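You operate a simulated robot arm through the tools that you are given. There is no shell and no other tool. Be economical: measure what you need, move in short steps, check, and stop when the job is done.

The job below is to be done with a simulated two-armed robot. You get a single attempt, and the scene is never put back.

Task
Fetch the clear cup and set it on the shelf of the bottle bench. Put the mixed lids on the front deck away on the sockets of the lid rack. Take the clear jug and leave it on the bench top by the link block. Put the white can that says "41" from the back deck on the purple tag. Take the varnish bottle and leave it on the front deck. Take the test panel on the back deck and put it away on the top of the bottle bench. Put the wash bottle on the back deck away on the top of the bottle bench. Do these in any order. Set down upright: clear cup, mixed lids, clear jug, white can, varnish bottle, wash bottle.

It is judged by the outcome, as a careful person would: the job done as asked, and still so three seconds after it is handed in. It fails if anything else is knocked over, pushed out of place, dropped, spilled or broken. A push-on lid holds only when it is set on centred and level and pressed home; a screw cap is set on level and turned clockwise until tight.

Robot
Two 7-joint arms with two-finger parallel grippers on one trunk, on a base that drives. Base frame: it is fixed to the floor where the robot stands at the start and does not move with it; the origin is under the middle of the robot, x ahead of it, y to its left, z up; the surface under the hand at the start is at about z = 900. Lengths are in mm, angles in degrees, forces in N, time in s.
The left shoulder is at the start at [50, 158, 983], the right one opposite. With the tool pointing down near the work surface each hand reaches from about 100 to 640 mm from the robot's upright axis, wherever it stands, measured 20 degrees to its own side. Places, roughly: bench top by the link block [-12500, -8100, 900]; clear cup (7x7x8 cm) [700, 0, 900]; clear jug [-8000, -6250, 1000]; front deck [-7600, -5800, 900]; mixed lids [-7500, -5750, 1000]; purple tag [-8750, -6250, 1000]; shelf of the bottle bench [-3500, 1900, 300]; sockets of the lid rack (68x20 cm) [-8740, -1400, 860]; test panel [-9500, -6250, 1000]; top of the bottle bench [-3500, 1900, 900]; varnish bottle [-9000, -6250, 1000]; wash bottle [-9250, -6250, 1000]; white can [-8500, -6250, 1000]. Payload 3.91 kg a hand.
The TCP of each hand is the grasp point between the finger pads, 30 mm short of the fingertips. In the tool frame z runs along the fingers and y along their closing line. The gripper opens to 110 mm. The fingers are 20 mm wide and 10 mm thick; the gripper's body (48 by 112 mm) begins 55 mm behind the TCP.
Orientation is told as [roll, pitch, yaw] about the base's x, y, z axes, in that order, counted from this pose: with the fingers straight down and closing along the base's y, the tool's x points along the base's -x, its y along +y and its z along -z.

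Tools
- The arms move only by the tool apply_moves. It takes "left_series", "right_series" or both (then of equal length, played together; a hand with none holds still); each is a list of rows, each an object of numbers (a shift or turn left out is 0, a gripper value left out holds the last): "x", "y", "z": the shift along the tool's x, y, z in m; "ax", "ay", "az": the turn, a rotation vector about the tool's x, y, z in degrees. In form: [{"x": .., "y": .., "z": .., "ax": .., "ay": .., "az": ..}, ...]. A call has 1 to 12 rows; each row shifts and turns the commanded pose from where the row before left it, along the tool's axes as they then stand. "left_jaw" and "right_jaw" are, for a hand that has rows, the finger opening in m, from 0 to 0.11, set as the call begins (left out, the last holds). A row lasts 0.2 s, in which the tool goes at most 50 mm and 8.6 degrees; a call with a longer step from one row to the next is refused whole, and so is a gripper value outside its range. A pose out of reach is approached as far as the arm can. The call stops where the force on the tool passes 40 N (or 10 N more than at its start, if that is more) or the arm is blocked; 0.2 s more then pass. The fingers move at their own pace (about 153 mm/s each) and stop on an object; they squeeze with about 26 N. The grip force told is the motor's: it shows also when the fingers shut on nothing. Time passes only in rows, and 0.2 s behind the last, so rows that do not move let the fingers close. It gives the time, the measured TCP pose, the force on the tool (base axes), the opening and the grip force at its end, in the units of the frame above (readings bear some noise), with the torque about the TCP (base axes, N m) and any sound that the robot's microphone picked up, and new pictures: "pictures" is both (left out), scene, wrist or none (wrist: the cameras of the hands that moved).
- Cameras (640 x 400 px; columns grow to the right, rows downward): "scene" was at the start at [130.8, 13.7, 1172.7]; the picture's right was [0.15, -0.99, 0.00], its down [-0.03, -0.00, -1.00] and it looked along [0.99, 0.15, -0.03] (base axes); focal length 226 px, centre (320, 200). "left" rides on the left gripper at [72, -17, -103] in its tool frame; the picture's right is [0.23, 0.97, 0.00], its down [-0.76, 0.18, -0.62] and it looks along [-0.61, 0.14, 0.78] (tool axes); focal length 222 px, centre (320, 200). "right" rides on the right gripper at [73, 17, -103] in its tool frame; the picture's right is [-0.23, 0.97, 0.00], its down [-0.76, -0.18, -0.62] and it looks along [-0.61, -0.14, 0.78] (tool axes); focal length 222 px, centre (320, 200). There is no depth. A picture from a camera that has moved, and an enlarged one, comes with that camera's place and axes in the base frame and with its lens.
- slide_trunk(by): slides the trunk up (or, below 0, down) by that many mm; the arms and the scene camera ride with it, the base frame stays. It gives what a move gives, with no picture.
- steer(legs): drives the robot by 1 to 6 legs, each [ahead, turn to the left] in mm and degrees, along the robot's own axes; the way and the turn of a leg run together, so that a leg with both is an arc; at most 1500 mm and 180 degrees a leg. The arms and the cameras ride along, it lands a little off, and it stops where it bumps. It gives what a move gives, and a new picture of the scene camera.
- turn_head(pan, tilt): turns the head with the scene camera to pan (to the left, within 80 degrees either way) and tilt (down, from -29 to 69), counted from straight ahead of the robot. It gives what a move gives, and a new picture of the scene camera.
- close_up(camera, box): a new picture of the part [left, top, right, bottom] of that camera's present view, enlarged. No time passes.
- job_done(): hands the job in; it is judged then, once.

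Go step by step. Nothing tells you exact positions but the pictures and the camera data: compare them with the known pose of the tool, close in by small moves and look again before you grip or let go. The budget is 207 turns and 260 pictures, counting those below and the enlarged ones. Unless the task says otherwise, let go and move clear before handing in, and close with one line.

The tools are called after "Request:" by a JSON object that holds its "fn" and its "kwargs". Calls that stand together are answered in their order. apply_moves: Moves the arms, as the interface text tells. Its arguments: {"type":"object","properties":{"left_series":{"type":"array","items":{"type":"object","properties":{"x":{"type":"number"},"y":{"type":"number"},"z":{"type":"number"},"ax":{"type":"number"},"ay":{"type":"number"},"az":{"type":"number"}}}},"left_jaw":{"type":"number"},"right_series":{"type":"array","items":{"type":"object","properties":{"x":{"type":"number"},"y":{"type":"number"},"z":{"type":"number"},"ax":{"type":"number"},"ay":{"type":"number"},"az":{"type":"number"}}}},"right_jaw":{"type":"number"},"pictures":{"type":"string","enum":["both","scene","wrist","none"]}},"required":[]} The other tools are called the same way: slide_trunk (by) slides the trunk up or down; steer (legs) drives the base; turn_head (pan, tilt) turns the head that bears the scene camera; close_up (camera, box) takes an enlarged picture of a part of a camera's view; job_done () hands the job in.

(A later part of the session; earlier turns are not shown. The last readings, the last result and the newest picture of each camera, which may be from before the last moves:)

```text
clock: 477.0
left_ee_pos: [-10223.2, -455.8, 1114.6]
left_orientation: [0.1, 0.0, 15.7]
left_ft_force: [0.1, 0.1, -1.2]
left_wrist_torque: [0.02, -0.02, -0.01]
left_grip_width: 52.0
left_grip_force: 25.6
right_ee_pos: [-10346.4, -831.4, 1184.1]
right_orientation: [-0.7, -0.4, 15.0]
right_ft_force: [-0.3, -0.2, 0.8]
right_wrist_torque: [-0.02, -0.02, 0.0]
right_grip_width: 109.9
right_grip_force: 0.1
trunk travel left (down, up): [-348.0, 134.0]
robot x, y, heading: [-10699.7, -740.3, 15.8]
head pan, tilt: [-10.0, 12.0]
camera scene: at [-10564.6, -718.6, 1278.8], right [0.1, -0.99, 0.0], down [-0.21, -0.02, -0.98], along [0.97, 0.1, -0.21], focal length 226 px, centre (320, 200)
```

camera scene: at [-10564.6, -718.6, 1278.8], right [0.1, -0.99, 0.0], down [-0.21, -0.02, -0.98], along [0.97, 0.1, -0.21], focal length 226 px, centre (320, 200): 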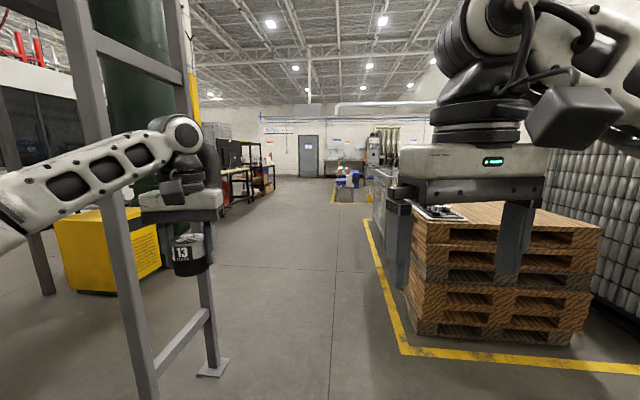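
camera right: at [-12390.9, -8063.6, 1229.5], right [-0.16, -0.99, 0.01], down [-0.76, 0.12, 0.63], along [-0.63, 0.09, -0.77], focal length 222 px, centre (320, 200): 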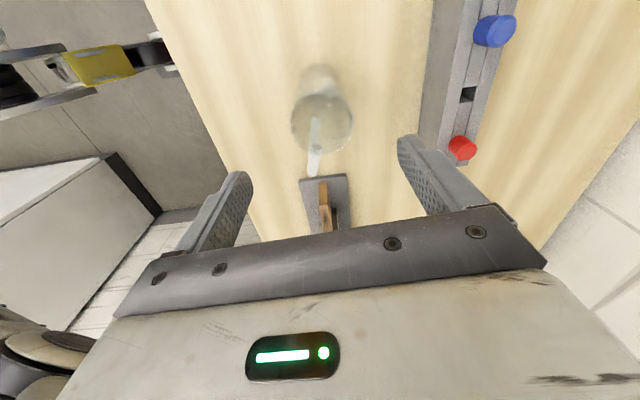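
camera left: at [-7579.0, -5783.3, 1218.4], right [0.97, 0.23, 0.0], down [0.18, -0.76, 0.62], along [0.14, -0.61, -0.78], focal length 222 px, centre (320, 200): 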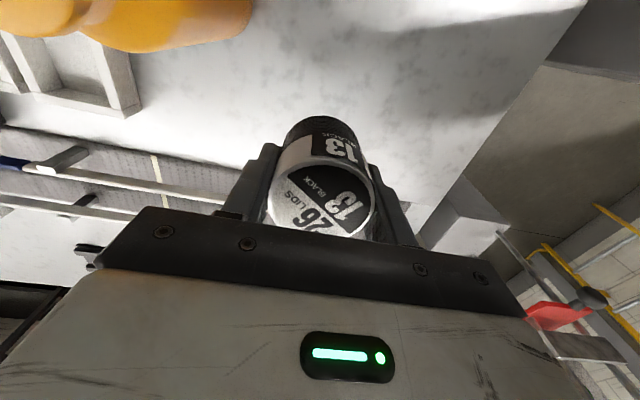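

The lid rack sits on the pallet stack at about (−8900, −1390). I'll drive along its north side and turn to face it.

Request:
{"fn": "steer", "kwargs": {"legs": [[0, -15.8], [1500, 0], [350, 0], [0, -90]]}}

Request:
{"fn": "turn_head", "kwargs": {"pan": 0, "tilt": 35}}

```text
clock: 491.1
left_ee_pos: [-8707.7, -1274.8, 1114.4]
left_orientation: [0.2, -0.1, -90.5]
left_ft_force: [-0.2, 0.0, -1.3]
left_wrist_torque: [0.01, -0.02, 0.0]
left_grip_width: 52.0
left_grip_force: 25.5
right_ee_pos: [-9033.9, -1049.9, 1184.2]
right_orientation: [-0.7, -0.3, -91.4]
right_ft_force: [0.6, -0.9, -0.2]
right_wrist_torque: [-0.01, 0.0, -0.02]
right_grip_width: 110.1
right_grip_force: 0.0
trunk travel left (down, up): [-348.0, 134.0]
robot x, y, heading: [-8844.2, -739.1, -90.3]
head pan, tilt: [-10.0, 12.0]
camera scene: at [-8862.8, -872.9, 1278.8], right [-0.98, 0.18, 0.0], down [0.04, 0.2, -0.98], along [-0.18, -0.96, -0.21], focal length 226 px, centre (320, 200)
```

scene: 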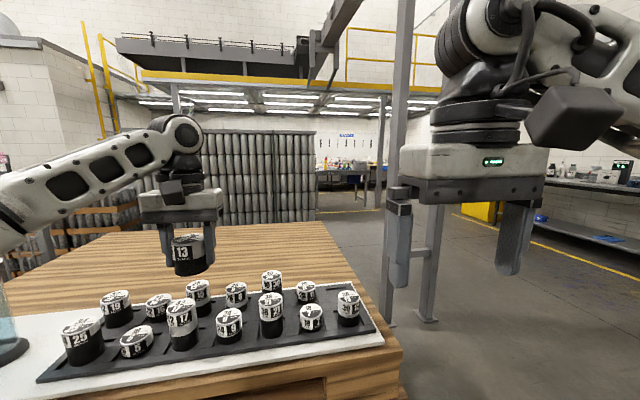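

```text
clock: 491.9
left_ee_pos: [-8707.9, -1275.1, 1114.3]
left_orientation: [0.1, 0.0, -90.5]
left_ft_force: [-0.7, 0.4, 0.2]
left_wrist_torque: [0.01, -0.03, -0.02]
left_grip_width: 52.0
left_grip_force: 25.7
right_ee_pos: [-9035.1, -1051.3, 1185.9]
right_orientation: [-0.7, -0.2, -91.2]
right_ft_force: [0.7, -0.5, -0.1]
right_wrist_torque: [0.01, 0.04, 0.01]
right_grip_width: 109.7
right_grip_force: 0.0
trunk travel left (down, up): [-348.0, 134.0]
robot x, y, heading: [-8847.3, -743.1, -90.6]
head pan, tilt: [0.0, 35.0]
camera scene: at [-8846.5, -869.3, 1242.0], right [-1.0, 0.01, 0.0], down [0.01, 0.57, -0.82], along [-0.01, -0.82, -0.57], focal length 226 px, centre (320, 200)
```

scene: 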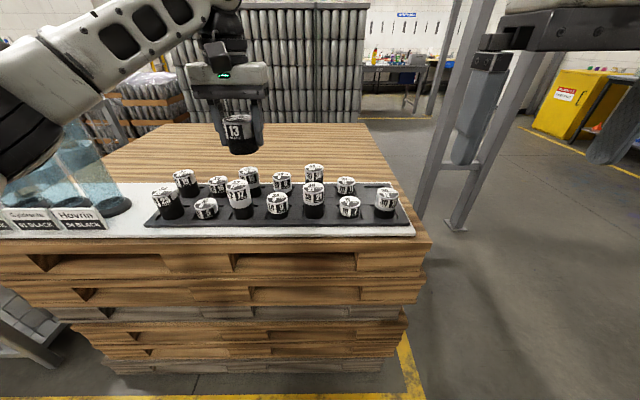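

The rack holds labelled stacks of mixed lids in two rows. I'll zoom in to find the matching empty socket.

Request:
{"fn": "close_up", "kwargs": {"camera": "scene", "box": [0, 140, 200, 260]}}

Request:
{"fn": "close_up", "kwargs": {"camera": "scene", "box": [140, 150, 290, 240]}}

Request:
{"fn": "close_up", "kwargs": {"camera": "scene", "box": [270, 150, 420, 240]}}

Request:
{"fn": "close_up", "kwargs": {"camera": "left", "box": [0, 0, 640, 400]}}

```text
3.20 times, centred on (100, 200) of scene
camera zoom: at [-8846.5, -869.3, 1242.0], right [-1.0, 0.01, 0.0], down [0.01, 0.57, -0.82], along [-0.01, -0.82, -0.57], focal length 722 px, centre (1024, 200)
```

zoom: 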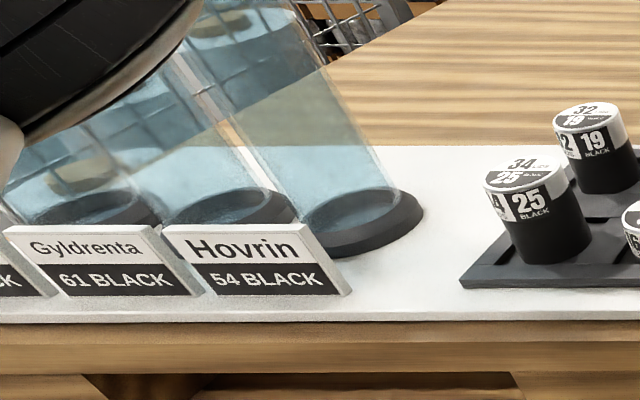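

```text
4.27 times, centred on (215, 195) of scene
camera zoom: at [-8846.5, -869.3, 1242.0], right [-1.0, 0.01, 0.0], down [0.01, 0.57, -0.82], along [-0.01, -0.82, -0.57], focal length 962 px, centre (768, 221)
```

zoom: 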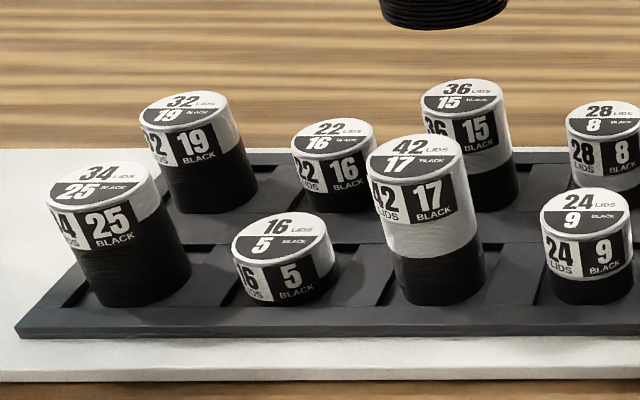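

```text
4.27 times, centred on (345, 195) of scene
camera zoom: at [-8846.5, -869.3, 1242.0], right [-1.0, 0.01, 0.0], down [0.01, 0.57, -0.82], along [-0.01, -0.82, -0.57], focal length 962 px, centre (213, 221)
```

zoom: 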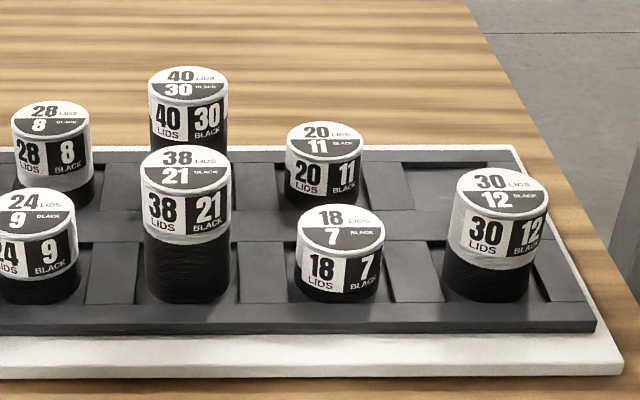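

```text
1.00 times, centred on (320, 200) of left (not enlarged: the box is as wide or as high as the picture)
camera zoom: at [-8724.1, -1203.3, 1218.4], right [0.98, 0.22, 0.0], down [0.17, -0.76, 0.62], along [0.14, -0.61, -0.78], focal length 222 px, centre (320, 200)
```

zoom: 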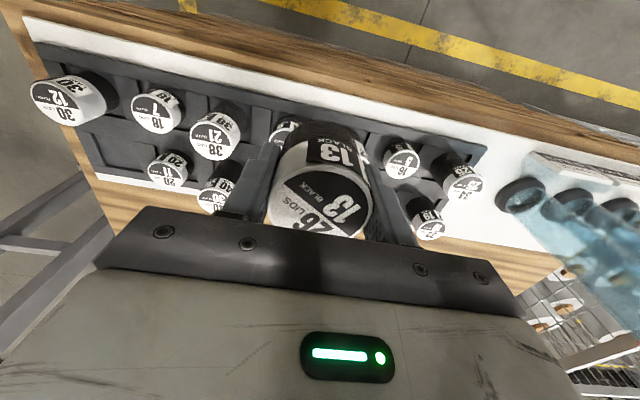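

There's one empty socket: the back row's last one on the right, at about (−9023, −1430). I'll drive west to line up the left hand with it.

Request:
{"fn": "steer", "kwargs": {"legs": [[0, -90], [316, 0], [0, 90.5], [120, 0]]}}

Request:
{"fn": "close_up", "kwargs": {"camera": "left", "box": [0, 0, 640, 400]}}

```text
clock: 502.6
left_ee_pos: [-9026.6, -1392.1, 1113.7]
left_orientation: [0.2, 0.1, -90.8]
left_ft_force: [0.7, 0.1, -1.1]
left_wrist_torque: [0.01, -0.01, 0.05]
left_grip_width: 52.1
left_grip_force: 26.1
right_ee_pos: [-9352.6, -1165.6, 1184.4]
right_orientation: [-0.8, -0.3, -91.5]
right_ft_force: [0.5, -1.1, 0.2]
right_wrist_torque: [0.0, -0.01, 0.01]
right_grip_width: 110.2
right_grip_force: 0.1
trunk travel left (down, up): [-348.0, 134.0]
robot x, y, heading: [-9163.1, -854.3, -90.4]
head pan, tilt: [0.0, 35.0]
camera scene: at [-9162.9, -985.3, 1241.8], right [-1.0, 0.01, 0.0], down [0.01, 0.57, -0.82], along [-0.01, -0.82, -0.57], focal length 226 px, centre (320, 200)
```

scene: 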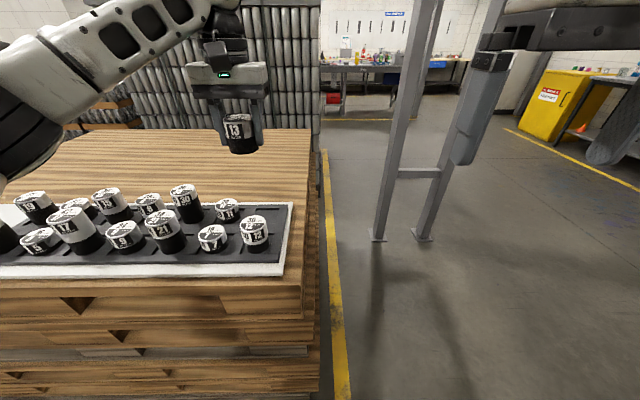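

```text
1.00 times, centred on (320, 200) of left (not enlarged: the box is as wide or as high as the picture)
camera zoom: at [-9041.8, -1319.7, 1218.1], right [0.98, 0.21, 0.0], down [0.17, -0.76, 0.62], along [0.14, -0.61, -0.78], focal length 222 px, centre (320, 200)
```

zoom: 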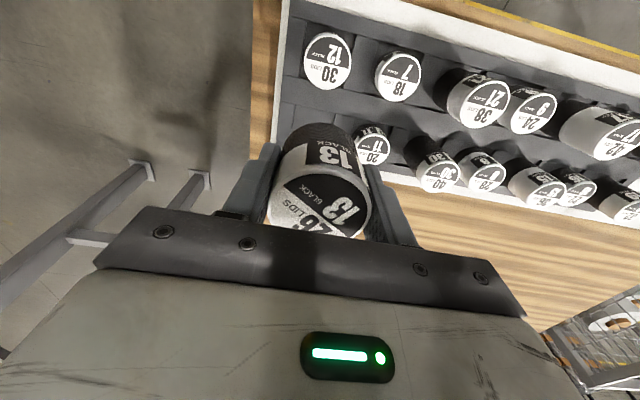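

Request:
{"fn": "close_up", "kwargs": {"camera": "scene", "box": [170, 190, 310, 285]}}

Request:
{"fn": "close_up", "kwargs": {"camera": "left", "box": [240, 0, 480, 150]}}

```text
4.21 times, centred on (240, 238) of scene
camera zoom: at [-9162.9, -985.3, 1241.8], right [-1.0, 0.01, 0.0], down [0.01, 0.57, -0.82], along [-0.01, -0.82, -0.57], focal length 950 px, centre (657, 42)
```

zoom: 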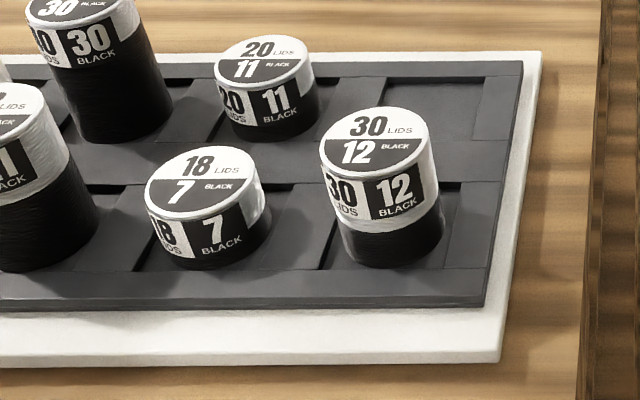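

```text
2.67 times, centred on (360, 75) of left
camera zoom: at [-9041.8, -1319.7, 1218.1], right [0.98, 0.21, 0.0], down [0.17, -0.76, 0.62], along [0.14, -0.61, -0.78], focal length 592 px, centre (213, 533)
```

zoom: 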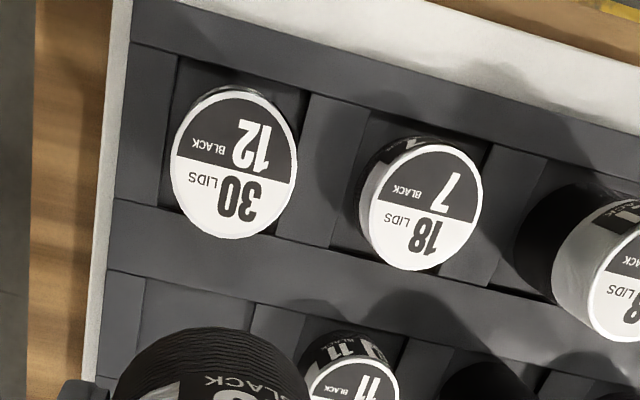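

The empty socket is a cell about 62 mm wide, centred at about (−9026, −1448), with the rack top at z≈870. I'll move above it and lower partway.

Request:
{"fn": "apply_moves", "kwargs": {"left_series": [{"x": -0.02}, {"x": -0.02}, {"x": -0.0155}, {"z": 0.02}, {"z": 0.03}, {"z": 0.035}, {"z": 0.035}, {"z": 0.025}, {"z": 0.01}], "pictures": "both"}}

```text
clock: 504.6
left_ee_pos: [-9026.8, -1447.2, 958.9]
left_orientation: [0.2, 0.0, -90.8]
left_ft_force: [-0.1, 0.2, -0.4]
left_wrist_torque: [-0.02, -0.03, 0.02]
left_grip_width: 51.9
left_grip_force: 26.0
right_ee_pos: [-9351.3, -1165.7, 1184.0]
right_orientation: [-0.7, -0.4, -91.5]
right_ft_force: [0.5, -0.4, 0.1]
right_wrist_torque: [-0.01, -0.02, -0.01]
right_grip_width: 109.9
right_grip_force: 0.0
trunk travel left (down, up): [-348.0, 134.0]
robot x, y, heading: [-9161.0, -853.9, -90.6]
head pan, tilt: [0.0, 35.0]
camera scene: at [-9162.8, -984.6, 1242.0], right [-1.0, 0.01, 0.0], down [0.01, 0.57, -0.82], along [-0.01, -0.82, -0.57], focal length 226 px, centre (320, 200)
camera left: at [-9042.3, -1374.6, 1063.4], right [0.98, 0.21, 0.0], down [0.17, -0.76, 0.62], along [0.14, -0.61, -0.78], focal length 222 px, centre (320, 200)
```

scene: 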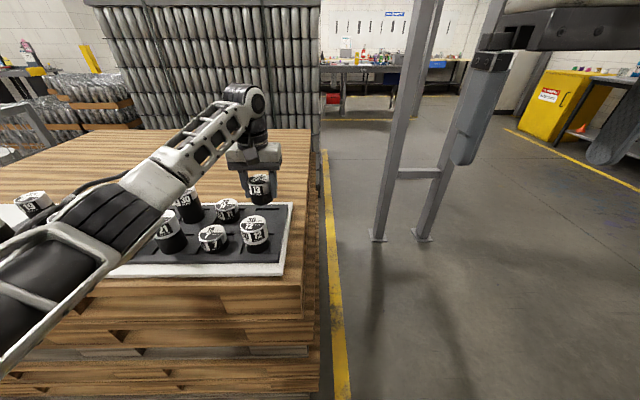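
left: 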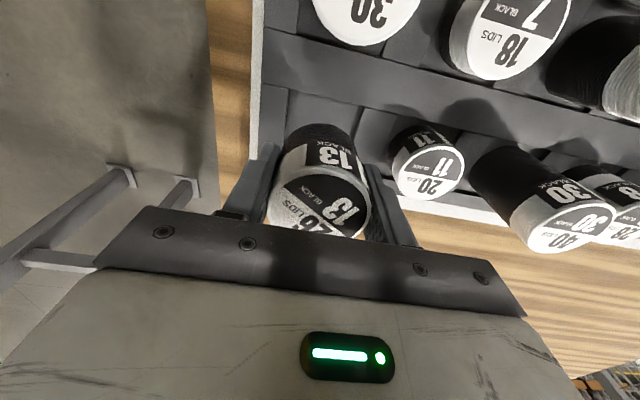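

Aligned in x. I'll shift 5 mm further back and lower toward the socket.

Request:
{"fn": "apply_moves", "kwargs": {"left_series": [{"x": -0.005}, {"z": 0.012}, {"z": 0.014}, {"z": 0.01}, {"z": 0.005}], "pictures": "none"}}

Request:
{"fn": "close_up", "kwargs": {"camera": "left", "box": [220, 40, 460, 190]}}

Request:
{"fn": "close_up", "kwargs": {"camera": "scene", "box": [190, 140, 320, 290]}}

```text
clock: 505.8
left_ee_pos: [-9026.3, -1451.9, 918.1]
left_orientation: [0.1, -0.1, -90.8]
left_ft_force: [-0.2, -0.2, 0.0]
left_wrist_torque: [-0.02, -0.01, 0.02]
left_grip_width: 52.1
left_grip_force: 26.3
right_ee_pos: [-9349.8, -1165.1, 1184.7]
right_orientation: [-0.8, -0.5, -91.5]
right_ft_force: [0.3, -0.3, -1.2]
right_wrist_torque: [0.01, 0.04, 0.02]
right_grip_width: 109.9
right_grip_force: 0.0
trunk travel left (down, up): [-348.0, 134.0]
robot x, y, heading: [-9163.6, -856.4, -90.7]
head pan, tilt: [0.0, 35.0]
```

```text
2.67 times, centred on (340, 115) of left
camera zoom: at [-9042.0, -1380.0, 1022.8], right [0.98, 0.21, 0.0], down [0.17, -0.76, 0.62], along [0.14, -0.61, -0.78], focal length 592 px, centre (267, 427)
```

zoom: 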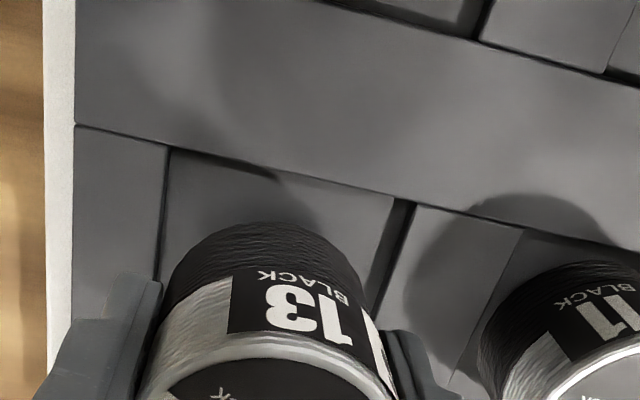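

```text
2.67 times, centred on (255, 215) of scene
camera zoom: at [-9162.8, -984.6, 1242.0], right [-1.0, 0.01, 0.0], down [0.01, 0.57, -0.82], along [-0.01, -0.82, -0.57], focal length 602 px, centre (493, 160)
```

zoom: 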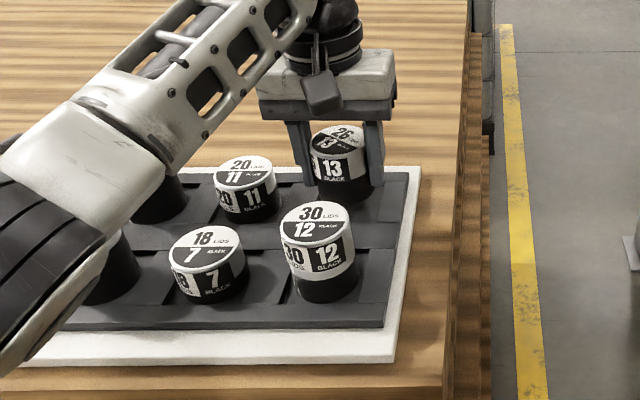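

The stack is centred over the cell with clearance all round. I'll lower it the last bit.

Request:
{"fn": "apply_moves", "kwargs": {"left_series": [{"z": 0.006}, {"z": 0.003}, {"z": 0.002}, {"z": 0.001}, {"z": 0.001}, {"z": 0.001}], "pictures": "none"}}

Request:
{"fn": "apply_moves", "kwargs": {"left_series": [{"z": 0.001}, {"z": 0.001}, {"z": 0.001}], "pictures": "none"}}

```text
clock: 507.1
left_ee_pos: [-9026.6, -1451.8, 904.4]
left_orientation: [0.2, 0.0, -90.9]
left_ft_force: [-0.2, -0.1, -0.4]
left_wrist_torque: [0.0, 0.01, -0.02]
left_grip_width: 52.0
left_grip_force: 26.7
right_ee_pos: [-9350.7, -1165.4, 1184.8]
right_orientation: [-0.8, -0.4, -91.5]
right_ft_force: [0.1, -0.9, -0.4]
right_wrist_torque: [0.01, 0.03, -0.02]
right_grip_width: 110.2
right_grip_force: 0.1
trunk travel left (down, up): [-348.0, 134.0]
robot x, y, heading: [-9162.1, -857.2, -90.5]
head pan, tilt: [0.0, 35.0]
```

```text
clock: 507.9
left_ee_pos: [-9025.8, -1451.5, 901.4]
left_orientation: [0.2, 0.0, -90.8]
left_ft_force: [0.4, -0.4, -0.8]
left_wrist_torque: [-0.01, -0.02, 0.01]
left_grip_width: 51.8
left_grip_force: 25.9
right_ee_pos: [-9350.9, -1165.4, 1184.7]
right_orientation: [-0.7, -0.4, -91.5]
right_ft_force: [-0.7, 0.1, -0.2]
right_wrist_torque: [-0.01, -0.02, 0.02]
right_grip_width: 110.1
right_grip_force: 0.1
trunk travel left (down, up): [-348.0, 134.0]
robot x, y, heading: [-9164.4, -856.0, -90.8]
head pan, tilt: [0.0, 35.0]
```

Request:
{"fn": "apply_moves", "kwargs": {"left_series": [{"z": 0.001}, {"z": 0.001}, {"z": 0.001}, {"z": 0.001}], "pictures": "none"}}

Request:
{"fn": "close_up", "kwargs": {"camera": "left", "box": [220, 40, 460, 190]}}

```text
clock: 508.9
left_ee_pos: [-9025.6, -1451.7, 898.7]
left_orientation: [0.2, -0.2, -90.9]
left_ft_force: [-0.1, -0.2, 5.6]
left_wrist_torque: [0.06, 0.13, 0.03]
left_grip_width: 52.0
left_grip_force: 26.0
right_ee_pos: [-9351.9, -1164.5, 1184.7]
right_orientation: [-0.7, -0.4, -91.5]
right_ft_force: [-0.1, -0.8, -0.2]
right_wrist_torque: [-0.03, -0.01, -0.02]
right_grip_width: 110.1
right_grip_force: 0.1
trunk travel left (down, up): [-348.0, 134.0]
robot x, y, heading: [-9161.0, -859.6, -90.6]
head pan, tilt: [0.0, 35.0]
```

```text
2.67 times, centred on (340, 115) of left
camera zoom: at [-9042.4, -1379.4, 1002.6], right [0.98, 0.21, 0.0], down [0.17, -0.76, 0.63], along [0.13, -0.61, -0.78], focal length 592 px, centre (267, 427)
```

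zoom: 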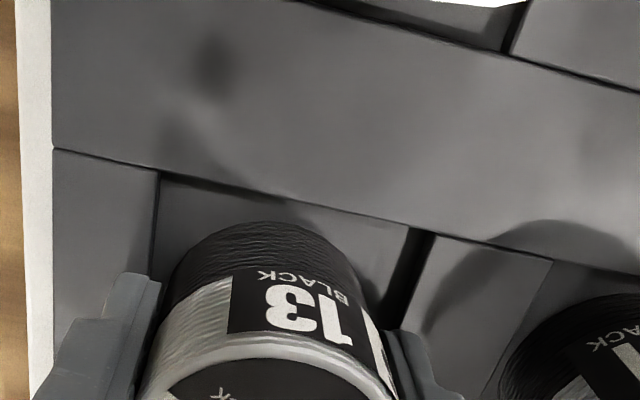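

Light contact, and the stack is inside the cell. I'll release with a small opening and lift.

Request:
{"fn": "apply_moves", "kwargs": {"left_series": [{}, {}, {}], "left_jaw": 0.078, "pictures": "none"}}

Request:
{"fn": "apply_moves", "kwargs": {"left_series": [{"z": -0.01}, {"z": -0.02}, {"z": -0.035}, {"z": -0.04}, {"z": -0.04}, {"z": -0.04}], "pictures": "both"}}

```text
clock: 509.8
left_ee_pos: [-9026.7, -1451.3, 898.0]
left_orientation: [0.1, 0.0, -90.8]
left_ft_force: [0.3, -1.3, 0.2]
left_wrist_torque: [0.01, 0.02, 0.03]
left_grip_width: 78.0
left_grip_force: 0.1
right_ee_pos: [-9351.8, -1165.0, 1184.4]
right_orientation: [-0.7, -0.4, -91.4]
right_ft_force: [0.7, 1.1, -0.2]
right_wrist_torque: [-0.01, 0.02, -0.03]
right_grip_width: 109.7
right_grip_force: 0.0
trunk travel left (down, up): [-348.0, 134.0]
robot x, y, heading: [-9159.8, -856.5, -90.7]
head pan, tilt: [0.0, 35.0]
```

```text
clock: 511.1
left_ee_pos: [-9028.5, -1450.4, 1082.8]
left_orientation: [0.2, 0.0, -90.8]
left_ft_force: [0.2, 0.4, -0.1]
left_wrist_torque: [0.01, -0.01, -0.01]
left_grip_width: 78.1
left_grip_force: 0.1
right_ee_pos: [-9351.4, -1165.1, 1184.8]
right_orientation: [-0.6, -0.4, -91.5]
right_ft_force: [-0.5, -0.7, -0.4]
right_wrist_torque: [-0.07, 0.02, -0.01]
right_grip_width: 110.0
right_grip_force: 0.1
trunk travel left (down, up): [-348.0, 134.0]
robot x, y, heading: [-9161.7, -857.2, -90.6]
head pan, tilt: [0.0, 35.0]
camera scene: at [-9163.2, -984.1, 1242.0], right [-1.0, 0.01, 0.0], down [0.01, 0.57, -0.82], along [-0.01, -0.82, -0.57], focal length 226 px, centre (320, 200)
camera left: at [-9044.0, -1379.6, 1187.2], right [0.98, 0.21, 0.0], down [0.17, -0.76, 0.62], along [0.14, -0.61, -0.78], focal length 222 px, centre (320, 200)
```

scene: 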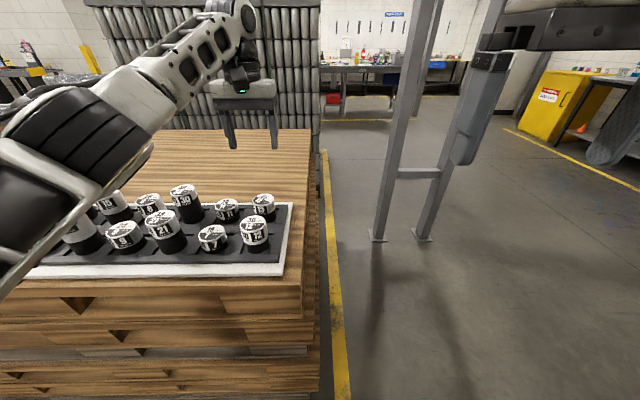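
left: 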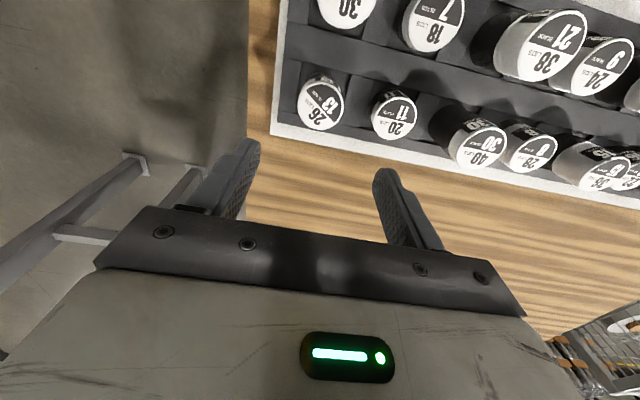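

The lids are seated in the free socket. Next I'll return to the back deck for the wash bottle and test panel, using the same western route.

Request:
{"fn": "steer", "kwargs": {"legs": [[-120, 0], [0, -90], [1500, 0], [0, 90], [1500, 0], [1400, 0]]}}

Request:
{"fn": "steer", "kwargs": {"legs": [[0, -38], [1500, 0], [250, 0], [0, 38], [1500, 0], [520, 0]]}}

Request:
{"fn": "turn_head", "kwargs": {"pan": 55, "tilt": 20}}

```text
clock: 540.7
left_ee_pos: [-10600.1, -4208.1, 1082.3]
left_orientation: [0.2, 0.1, -91.2]
left_ft_force: [0.6, 0.1, -0.4]
left_wrist_torque: [-0.01, 0.01, 0.02]
left_grip_width: 78.2
left_grip_force: 0.0
right_ee_pos: [-10922.6, -3918.2, 1183.5]
right_orientation: [-0.7, -0.4, -91.9]
right_ft_force: [-0.6, 0.3, -0.8]
right_wrist_torque: [0.03, -0.03, -0.01]
right_grip_width: 109.9
right_grip_force: 0.1
trunk travel left (down, up): [-348.0, 134.0]
robot x, y, heading: [-10731.2, -3612.5, -91.2]
head pan, tilt: [0.0, 35.0]
camera scene: at [-10732.6, -3739.1, 1241.9], right [-1.0, 0.02, 0.0], down [0.01, 0.57, -0.82], along [-0.02, -0.82, -0.57], focal length 226 px, centre (320, 200)
```

scene: 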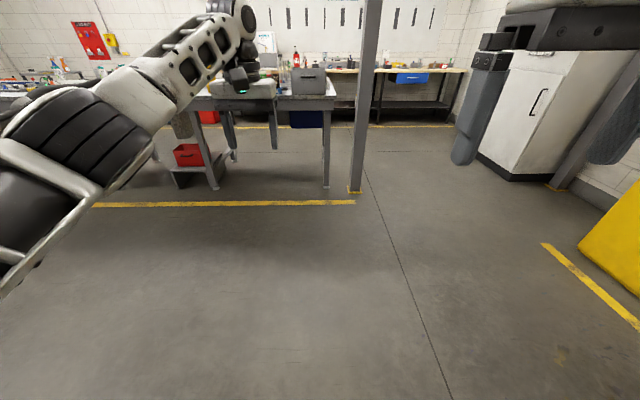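

```text
clock: 562.8
left_ee_pos: [-11743.5, -7589.8, 1082.9]
left_orientation: [0.2, 0.0, -91.2]
left_ft_force: [0.1, -0.2, 0.2]
left_wrist_torque: [-0.01, 0.0, -0.04]
left_grip_width: 78.0
left_grip_force: 0.0
right_ee_pos: [-12065.2, -7300.7, 1185.0]
right_orientation: [-0.7, -0.4, -92.0]
right_ft_force: [0.0, -0.2, 0.2]
right_wrist_torque: [0.01, 0.0, 0.0]
right_grip_width: 109.8
right_grip_force: 0.0
trunk travel left (down, up): [-348.0, 134.0]
robot x, y, heading: [-11876.2, -6994.6, -91.1]
head pan, tilt: [0.0, 35.0]
camera scene: at [-11875.5, -7120.9, 1241.9], right [-1.0, 0.02, 0.0], down [0.01, 0.57, -0.82], along [-0.02, -0.82, -0.57], focal length 226 px, centre (320, 200)
```

scene: 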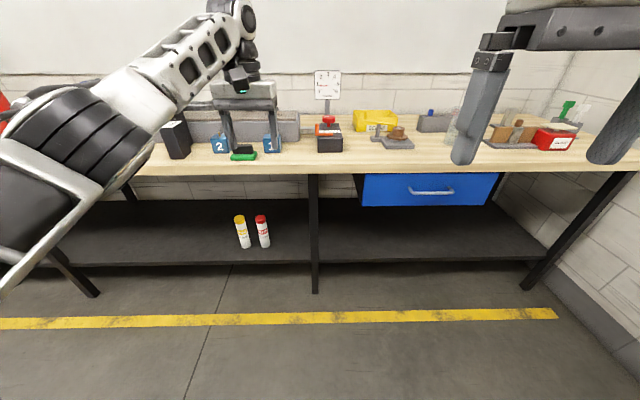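

```text
clock: 564.0
left_ee_pos: [-11744.2, -7588.6, 1082.1]
left_orientation: [0.1, 0.1, -91.2]
left_ft_force: [-0.5, 0.0, 0.9]
left_wrist_torque: [0.02, -0.03, 0.01]
left_grip_width: 77.9
left_grip_force: 0.1
right_ee_pos: [-12064.9, -7300.1, 1185.2]
right_orientation: [-0.7, -0.3, -91.9]
right_ft_force: [-0.2, 0.4, -0.1]
right_wrist_torque: [0.01, 0.01, -0.01]
right_grip_width: 110.0
right_grip_force: 0.1
trunk travel left (down, up): [-348.0, 134.0]
robot x, y, heading: [-11874.1, -6992.7, -91.5]
head pan, tilt: [55.0, 20.0]
camera scene: at [-11798.6, -7087.5, 1265.8], right [-0.59, -0.81, 0.0], down [-0.28, 0.2, -0.94], along [0.76, -0.55, -0.34], focal length 226 px, centre (320, 200)
```

scene: 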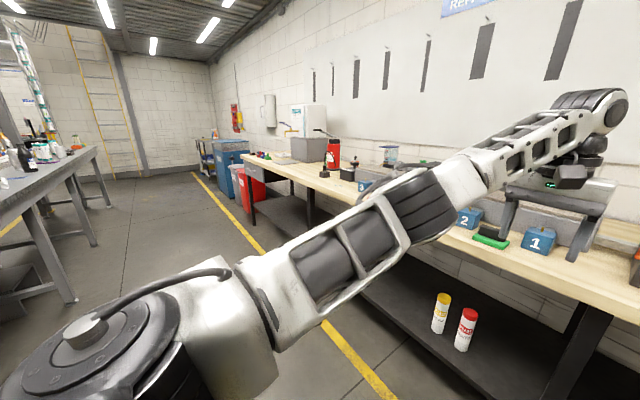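

Request:
{"fn": "steer", "kwargs": {"legs": [[0, 88], [1500, 0], [930, 0], [0, 93.5]]}}

Request:
{"fn": "turn_head", "kwargs": {"pan": 0, "tilt": 28}}

Request:
{"fn": "close_up", "kwargs": {"camera": "scene", "box": [180, 130, 480, 310]}}

```text
clock: 583.7
left_ee_pos: [-9581.8, -6568.5, 1084.0]
left_orientation: [0.2, 0.0, 90.0]
left_ft_force: [-0.3, -0.1, 0.2]
left_wrist_torque: [-0.01, -0.03, 0.0]
left_grip_width: 78.2
left_grip_force: 0.0
right_ee_pos: [-9253.9, -6850.6, 1184.2]
right_orientation: [-0.8, -0.5, 89.3]
right_ft_force: [0.5, -0.5, -0.8]
right_wrist_torque: [0.0, -0.01, 0.02]
right_grip_width: 110.1
right_grip_force: 0.0
trunk travel left (down, up): [-348.0, 134.0]
robot x, y, heading: [-9437.4, -7165.1, 90.4]
head pan, tilt: [55.0, 20.0]
camera scene: at [-9512.6, -7069.4, 1265.8], right [0.57, 0.82, 0.0], down [0.28, -0.2, -0.94], along [-0.77, 0.54, -0.34], focal length 226 px, centre (320, 200)
```

scene: 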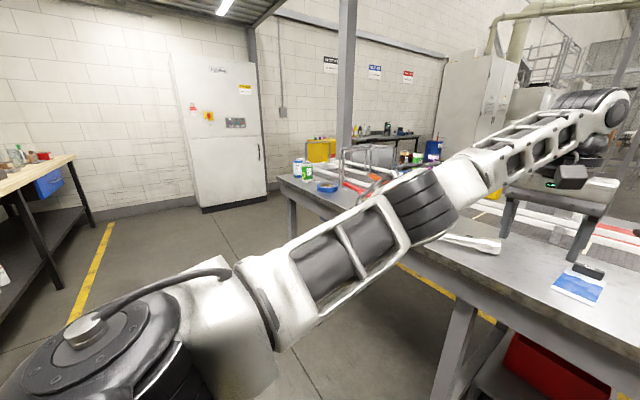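

```text
clock: 584.9
left_ee_pos: [-9579.5, -6569.7, 1083.2]
left_orientation: [0.1, 0.0, 90.0]
left_ft_force: [0.5, 0.3, -0.4]
left_wrist_torque: [0.01, 0.02, -0.04]
left_grip_width: 78.1
left_grip_force: 0.0
right_ee_pos: [-9253.0, -6849.5, 1184.6]
right_orientation: [-0.7, -0.4, 89.3]
right_ft_force: [-0.2, 0.1, -0.4]
right_wrist_torque: [0.01, 0.03, 0.03]
right_grip_width: 110.0
right_grip_force: 0.0
trunk travel left (down, up): [-348.0, 134.0]
robot x, y, heading: [-9442.8, -7160.1, 90.1]
head pan, tilt: [0.0, 28.0]
camera scene: at [-9436.3, -7031.5, 1252.9], right [1.0, 0.0, 0.0], down [0.0, -0.47, -0.88], along [0.0, 0.88, -0.47], focal length 226 px, centre (320, 200)
```

scene: 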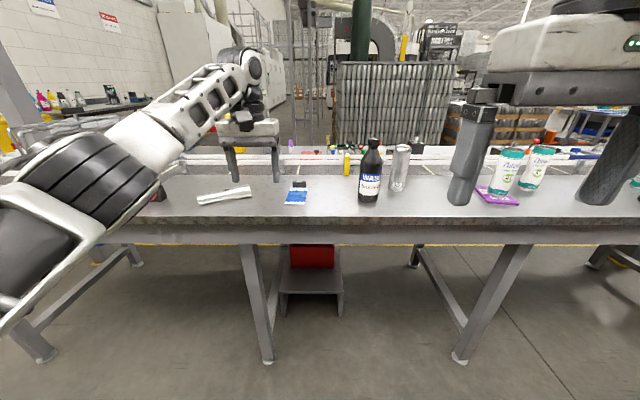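

```text
2.13 times, centred on (330, 220) of scene
camera zoom: at [-9436.3, -7031.5, 1252.9], right [1.0, 0.0, 0.0], down [0.0, -0.47, -0.88], along [0.0, 0.88, -0.47], focal length 481 px, centre (299, 157)
```

zoom: 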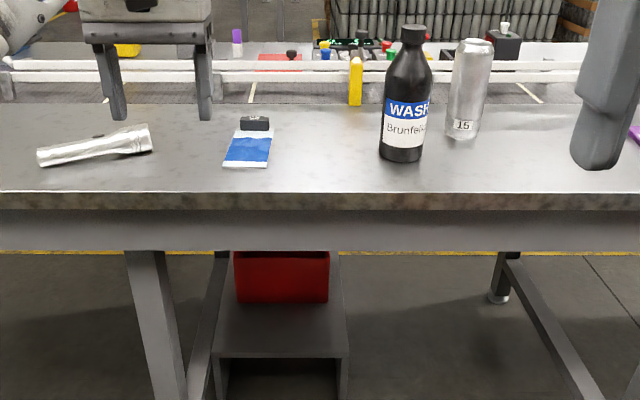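

The test panel lies at about (−9510, −6340) with a black block at its far end. The wash bottle is at about (−9272, −6335). I'll drive up and look at the panel from above with the left wrist camera.

Request:
{"fn": "steer", "kwargs": {"legs": [[260, 0]]}}

Request:
{"fn": "apply_moves", "kwargs": {"left_series": [{"y": -0.035}, {"y": -0.037}], "left_jaw": 0.11, "pictures": "both"}}

Request:
{"fn": "close_up", "kwargs": {"camera": "left", "box": [240, 60, 400, 180]}}

```text
clock: 586.8
left_ee_pos: [-9582.0, -6308.4, 1082.3]
left_orientation: [0.2, 0.1, 90.1]
left_ft_force: [-0.7, -0.1, -0.1]
left_wrist_torque: [0.01, 0.0, -0.02]
left_grip_width: 77.9
left_grip_force: 0.1
right_ee_pos: [-9255.1, -6589.4, 1184.7]
right_orientation: [-0.6, -0.4, 89.3]
right_ft_force: [-0.2, 0.4, 0.5]
right_wrist_torque: [-0.01, -0.02, -0.01]
right_grip_width: 110.0
right_grip_force: 0.1
trunk travel left (down, up): [-348.0, 134.0]
robot x, y, heading: [-9437.2, -6901.0, 90.3]
head pan, tilt: [0.0, 28.0]
camera scene: at [-9437.2, -6770.4, 1252.8], right [1.0, 0.0, 0.0], down [0.0, -0.47, -0.88], along [0.0, 0.88, -0.47], focal length 226 px, centre (320, 200)
```

scene: 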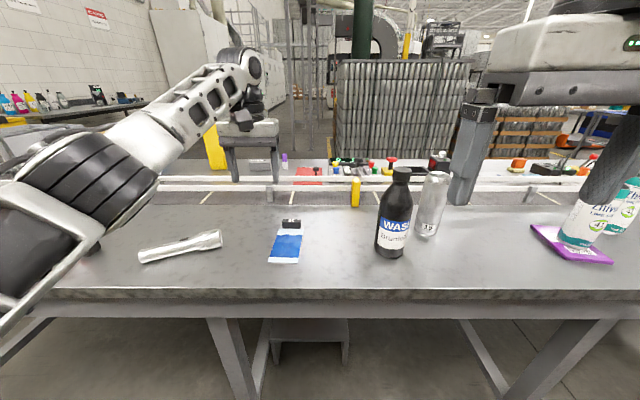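

```text
clock: 587.4
left_ee_pos: [-9510.4, -6309.7, 1084.0]
left_orientation: [0.2, -0.1, 90.1]
left_ft_force: [0.2, 0.0, -0.3]
left_wrist_torque: [-0.03, 0.01, 0.0]
left_grip_width: 109.9
left_grip_force: 0.0
right_ee_pos: [-9253.5, -6590.3, 1184.5]
right_orientation: [-0.6, -0.5, 89.5]
right_ft_force: [-0.9, -0.7, -0.1]
right_wrist_torque: [0.03, 0.01, -0.02]
right_grip_width: 110.2
right_grip_force: 0.0
trunk travel left (down, up): [-348.0, 134.0]
robot x, y, heading: [-9435.6, -6901.6, 90.1]
head pan, tilt: [0.0, 28.0]
camera scene: at [-9436.8, -6771.1, 1252.9], right [1.0, 0.0, 0.0], down [0.0, -0.47, -0.88], along [0.0, 0.88, -0.47], focal length 226 px, centre (320, 200)
camera left: at [-9492.8, -6383.8, 1186.2], right [-0.97, -0.23, 0.0], down [-0.18, 0.76, 0.62], along [-0.15, 0.61, -0.78], focal length 222 px, centre (320, 200)
```

scene: 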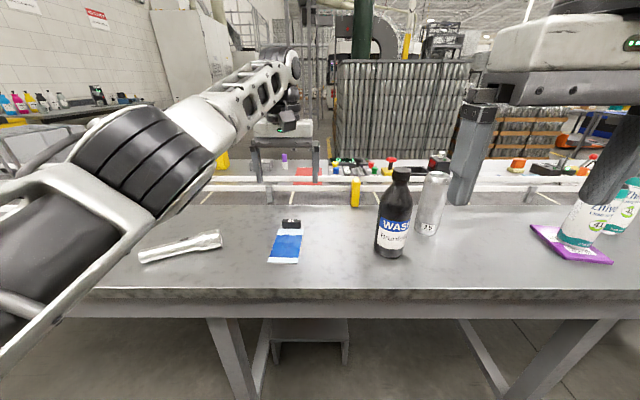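
left: 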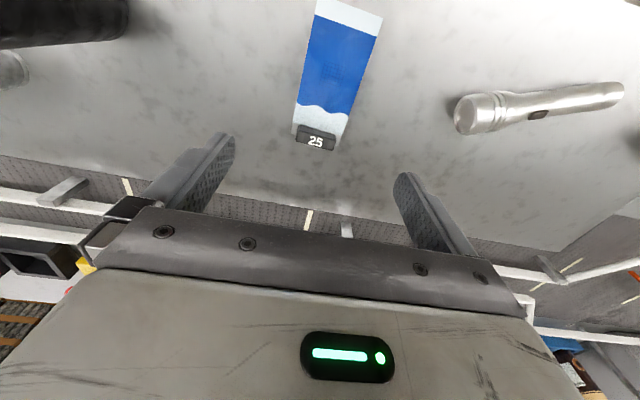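

```text
3.33 times, centred on (320, 120) of left
camera zoom: at [-9492.8, -6383.8, 1186.2], right [-0.97, -0.23, 0.0], down [-0.18, 0.76, 0.62], along [-0.15, 0.61, -0.78], focal length 740 px, centre (320, 467)
```

zoom: 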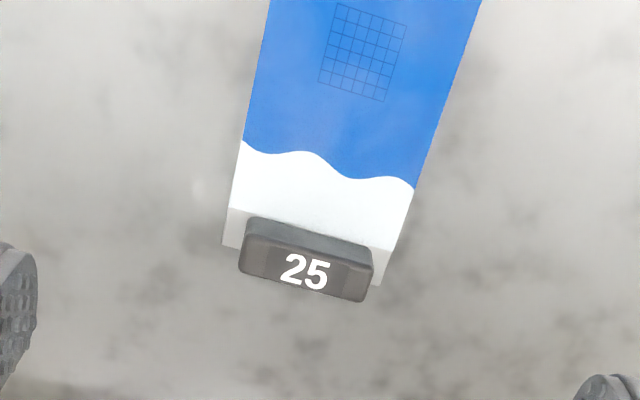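

The panel has a black block labelled 25 at its far edge, centred at about (−9517, −6272), which makes a good handle. I'll move over it and go down.

Request:
{"fn": "apply_moves", "kwargs": {"left_series": [{"x": -0.019, "y": 0.0035}, {"x": -0.019, "y": 0.0035}, {"z": 0.03}, {"z": 0.03}, {"z": 0.03}, {"z": 0.02}], "pictures": "wrist"}}

Request:
{"fn": "close_up", "kwargs": {"camera": "left", "box": [200, 60, 440, 240]}}

```text
clock: 588.8
left_ee_pos: [-9522.0, -6286.3, 972.1]
left_orientation: [0.1, 0.0, 90.1]
left_ft_force: [-0.3, 0.2, 0.1]
left_wrist_torque: [-0.01, 0.01, -0.03]
left_grip_width: 110.0
left_grip_force: 0.0
left hand out of reach, approached as far as the arm can: row 1, 2, 3, 4, 5
right_ee_pos: [-9253.7, -6592.1, 1185.5]
right_orientation: [-0.6, -0.3, 89.4]
right_ft_force: [-0.2, -0.1, 0.7]
right_wrist_torque: [-0.01, -0.03, 0.0]
right_grip_width: 110.0
right_grip_force: 0.0
trunk travel left (down, up): [-348.0, 134.0]
robot x, y, heading: [-9439.0, -6902.5, 90.0]
head pan, tilt: [0.0, 28.0]
camera left: at [-9503.6, -6359.0, 1075.2], right [-0.97, -0.23, 0.0], down [-0.18, 0.76, 0.62], along [-0.15, 0.61, -0.78], focal length 222 px, centre (320, 200)
```

left: 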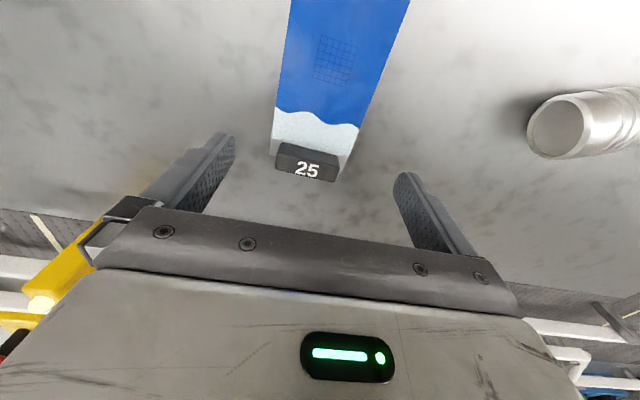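

```text
2.22 times, centred on (320, 150) of left
camera zoom: at [-9503.6, -6359.0, 1075.2], right [-0.97, -0.23, 0.0], down [-0.18, 0.76, 0.62], along [-0.15, 0.61, -0.78], focal length 494 px, centre (320, 311)
```

zoom: 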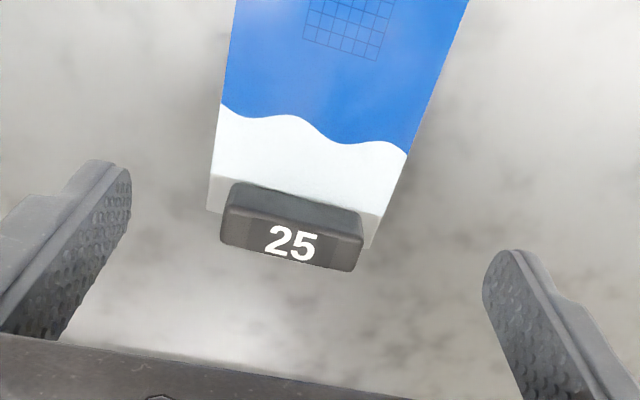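

I'll drive 16 mm ahead for reach and centre on the block.

Request:
{"fn": "steer", "kwargs": {"legs": [[17, 0]]}}

Request:
{"fn": "apply_moves", "kwargs": {"left_series": [{"y": -0.006, "z": 0.01}], "pictures": "wrist"}}

```text
clock: 589.6
left_ee_pos: [-9522.0, -6268.4, 972.2]
left_orientation: [0.2, 0.0, 90.1]
left_ft_force: [-0.9, -0.3, 0.3]
left_wrist_torque: [0.03, 0.01, 0.0]
left_grip_width: 110.3
left_grip_force: 0.1
right_ee_pos: [-9255.5, -6572.0, 1183.0]
right_orientation: [-0.6, -0.4, 89.4]
right_ft_force: [0.7, -0.1, 0.1]
right_wrist_torque: [-0.01, 0.02, -0.03]
right_grip_width: 110.0
right_grip_force: 0.0
trunk travel left (down, up): [-348.0, 134.0]
robot x, y, heading: [-9436.8, -6882.7, 90.3]
head pan, tilt: [0.0, 28.0]
camera scene: at [-9437.2, -6753.4, 1252.8], right [1.0, 0.0, 0.0], down [0.0, -0.47, -0.88], along [0.0, 0.88, -0.47], focal length 226 px, centre (320, 200)
```

scene: 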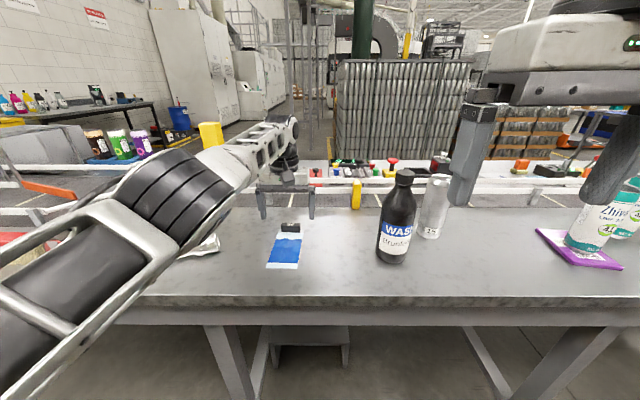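

```text
clock: 590.0
left_ee_pos: [-9515.8, -6268.1, 962.1]
left_orientation: [0.2, 0.0, 90.1]
left_ft_force: [0.3, -0.5, 0.5]
left_wrist_torque: [-0.02, 0.0, 0.01]
left_grip_width: 110.1
left_grip_force: 0.0
right_ee_pos: [-9255.5, -6572.4, 1184.5]
right_orientation: [-0.8, -0.4, 89.4]
right_ft_force: [-0.7, -0.7, 0.7]
right_wrist_torque: [0.0, 0.0, -0.01]
right_grip_width: 110.4
right_grip_force: 0.0
trunk travel left (down, up): [-348.0, 134.0]
robot x, y, heading: [-9438.0, -6884.0, 90.2]
head pan, tilt: [0.0, 28.0]
camera left: at [-9497.9, -6341.9, 1065.9], right [-0.97, -0.23, 0.0], down [-0.18, 0.76, 0.62], along [-0.15, 0.61, -0.78], focal length 222 px, centre (320, 200)
```

left: 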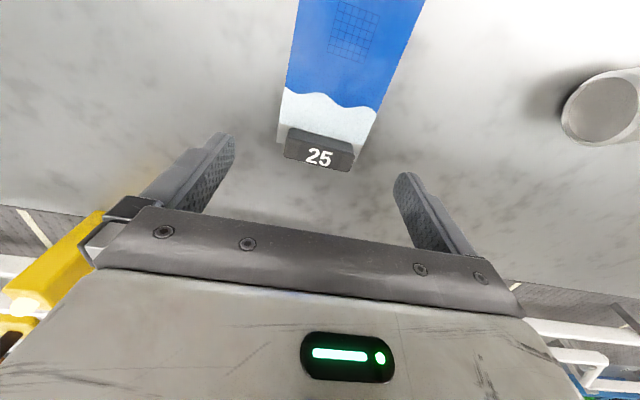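

Aligned. I'll lower to the block and grip.

Request:
{"fn": "apply_moves", "kwargs": {"left_series": [{"x": 0.003, "z": 0.012}, {"z": 0.008}, {"z": 0.003}], "pictures": "none"}}

Request:
{"fn": "apply_moves", "kwargs": {"left_series": [{}, {}, {}, {}], "left_jaw": 0.0, "pictures": "wrist"}}

```text
clock: 590.8
left_ee_pos: [-9514.5, -6268.9, 938.7]
left_orientation: [0.2, 0.0, 90.1]
left_ft_force: [0.1, -0.9, 0.8]
left_wrist_torque: [0.06, -0.02, 0.05]
left_grip_width: 110.1
left_grip_force: 0.1
left hand out of reach, approached as far as the arm can: row 2
right_ee_pos: [-9254.9, -6573.3, 1185.3]
right_orientation: [-0.7, -0.4, 89.4]
right_ft_force: [-0.6, -0.3, 0.3]
right_wrist_torque: [-0.01, 0.01, 0.01]
right_grip_width: 110.3
right_grip_force: 0.1
trunk travel left (down, up): [-348.0, 134.0]
robot x, y, heading: [-9439.3, -6885.4, 90.2]
head pan, tilt: [0.0, 28.0]
```

```text
clock: 591.8
left_ee_pos: [-9515.2, -6267.4, 938.6]
left_orientation: [0.2, 0.1, 90.1]
left_ft_force: [0.5, 0.3, -0.6]
left_wrist_torque: [0.03, 0.0, -0.02]
left_grip_width: 49.7
left_grip_force: 25.8
right_ee_pos: [-9254.5, -6573.9, 1185.7]
right_orientation: [-0.8, -0.4, 89.4]
right_ft_force: [0.8, 0.4, -0.5]
right_wrist_torque: [0.0, -0.01, 0.0]
right_grip_width: 110.3
right_grip_force: 0.0
trunk travel left (down, up): [-348.0, 134.0]
robot x, y, heading: [-9440.7, -6882.6, 90.6]
head pan, tilt: [0.0, 28.0]
camera left: at [-9496.8, -6341.7, 1042.8], right [-0.97, -0.23, 0.0], down [-0.18, 0.76, 0.62], along [-0.15, 0.61, -0.78], focal length 222 px, centre (320, 200)
```

left: 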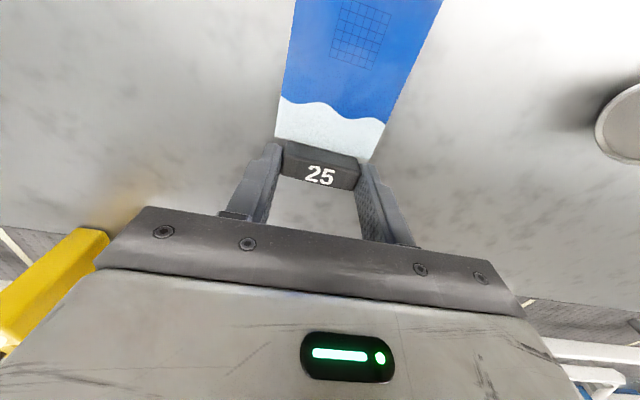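

Gripped at 49.7 mm. I'll lift slowly and check that the panel comes along.

Request:
{"fn": "apply_moves", "kwargs": {"left_series": [{"z": -0.003}, {"z": -0.005}, {"z": -0.008}, {"z": -0.01}, {"z": -0.012}, {"z": -0.012}, {"z": -0.012}, {"z": -0.008}], "pictures": "both"}}

```text
clock: 593.6
left_ee_pos: [-9517.5, -6272.4, 1007.9]
left_orientation: [0.2, 0.0, 90.2]
left_ft_force: [0.2, -0.7, -0.5]
left_wrist_torque: [0.05, 0.01, -0.01]
left_grip_width: 49.5
left_grip_force: 26.6
left hand out of reach, approached as far as the arm can: row 7
right_ee_pos: [-9254.7, -6573.6, 1185.0]
right_orientation: [-0.7, -0.4, 89.4]
right_ft_force: [-0.7, -0.5, -0.3]
right_wrist_torque: [-0.01, -0.03, 0.0]
right_grip_width: 110.2
right_grip_force: 0.0
trunk travel left (down, up): [-348.0, 134.0]
robot x, y, heading: [-9438.6, -6886.9, 90.0]
head pan, tilt: [0.0, 28.0]
camera scene: at [-9437.2, -6754.0, 1252.9], right [1.0, 0.0, 0.0], down [0.0, -0.47, -0.88], along [0.0, 0.88, -0.47], focal length 226 px, centre (320, 200)
camera left: at [-9499.3, -6347.3, 1111.1], right [-0.97, -0.23, 0.0], down [-0.18, 0.76, 0.62], along [-0.15, 0.61, -0.78], focal length 222 px, centre (320, 200)
```

scene: 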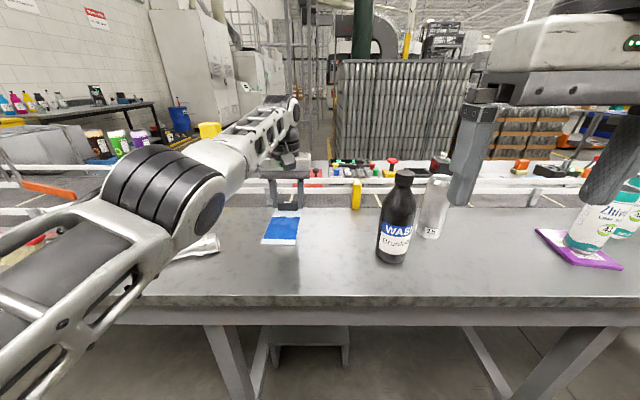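
left: 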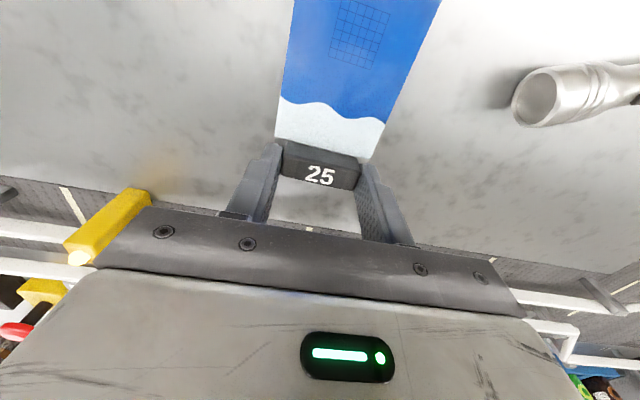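

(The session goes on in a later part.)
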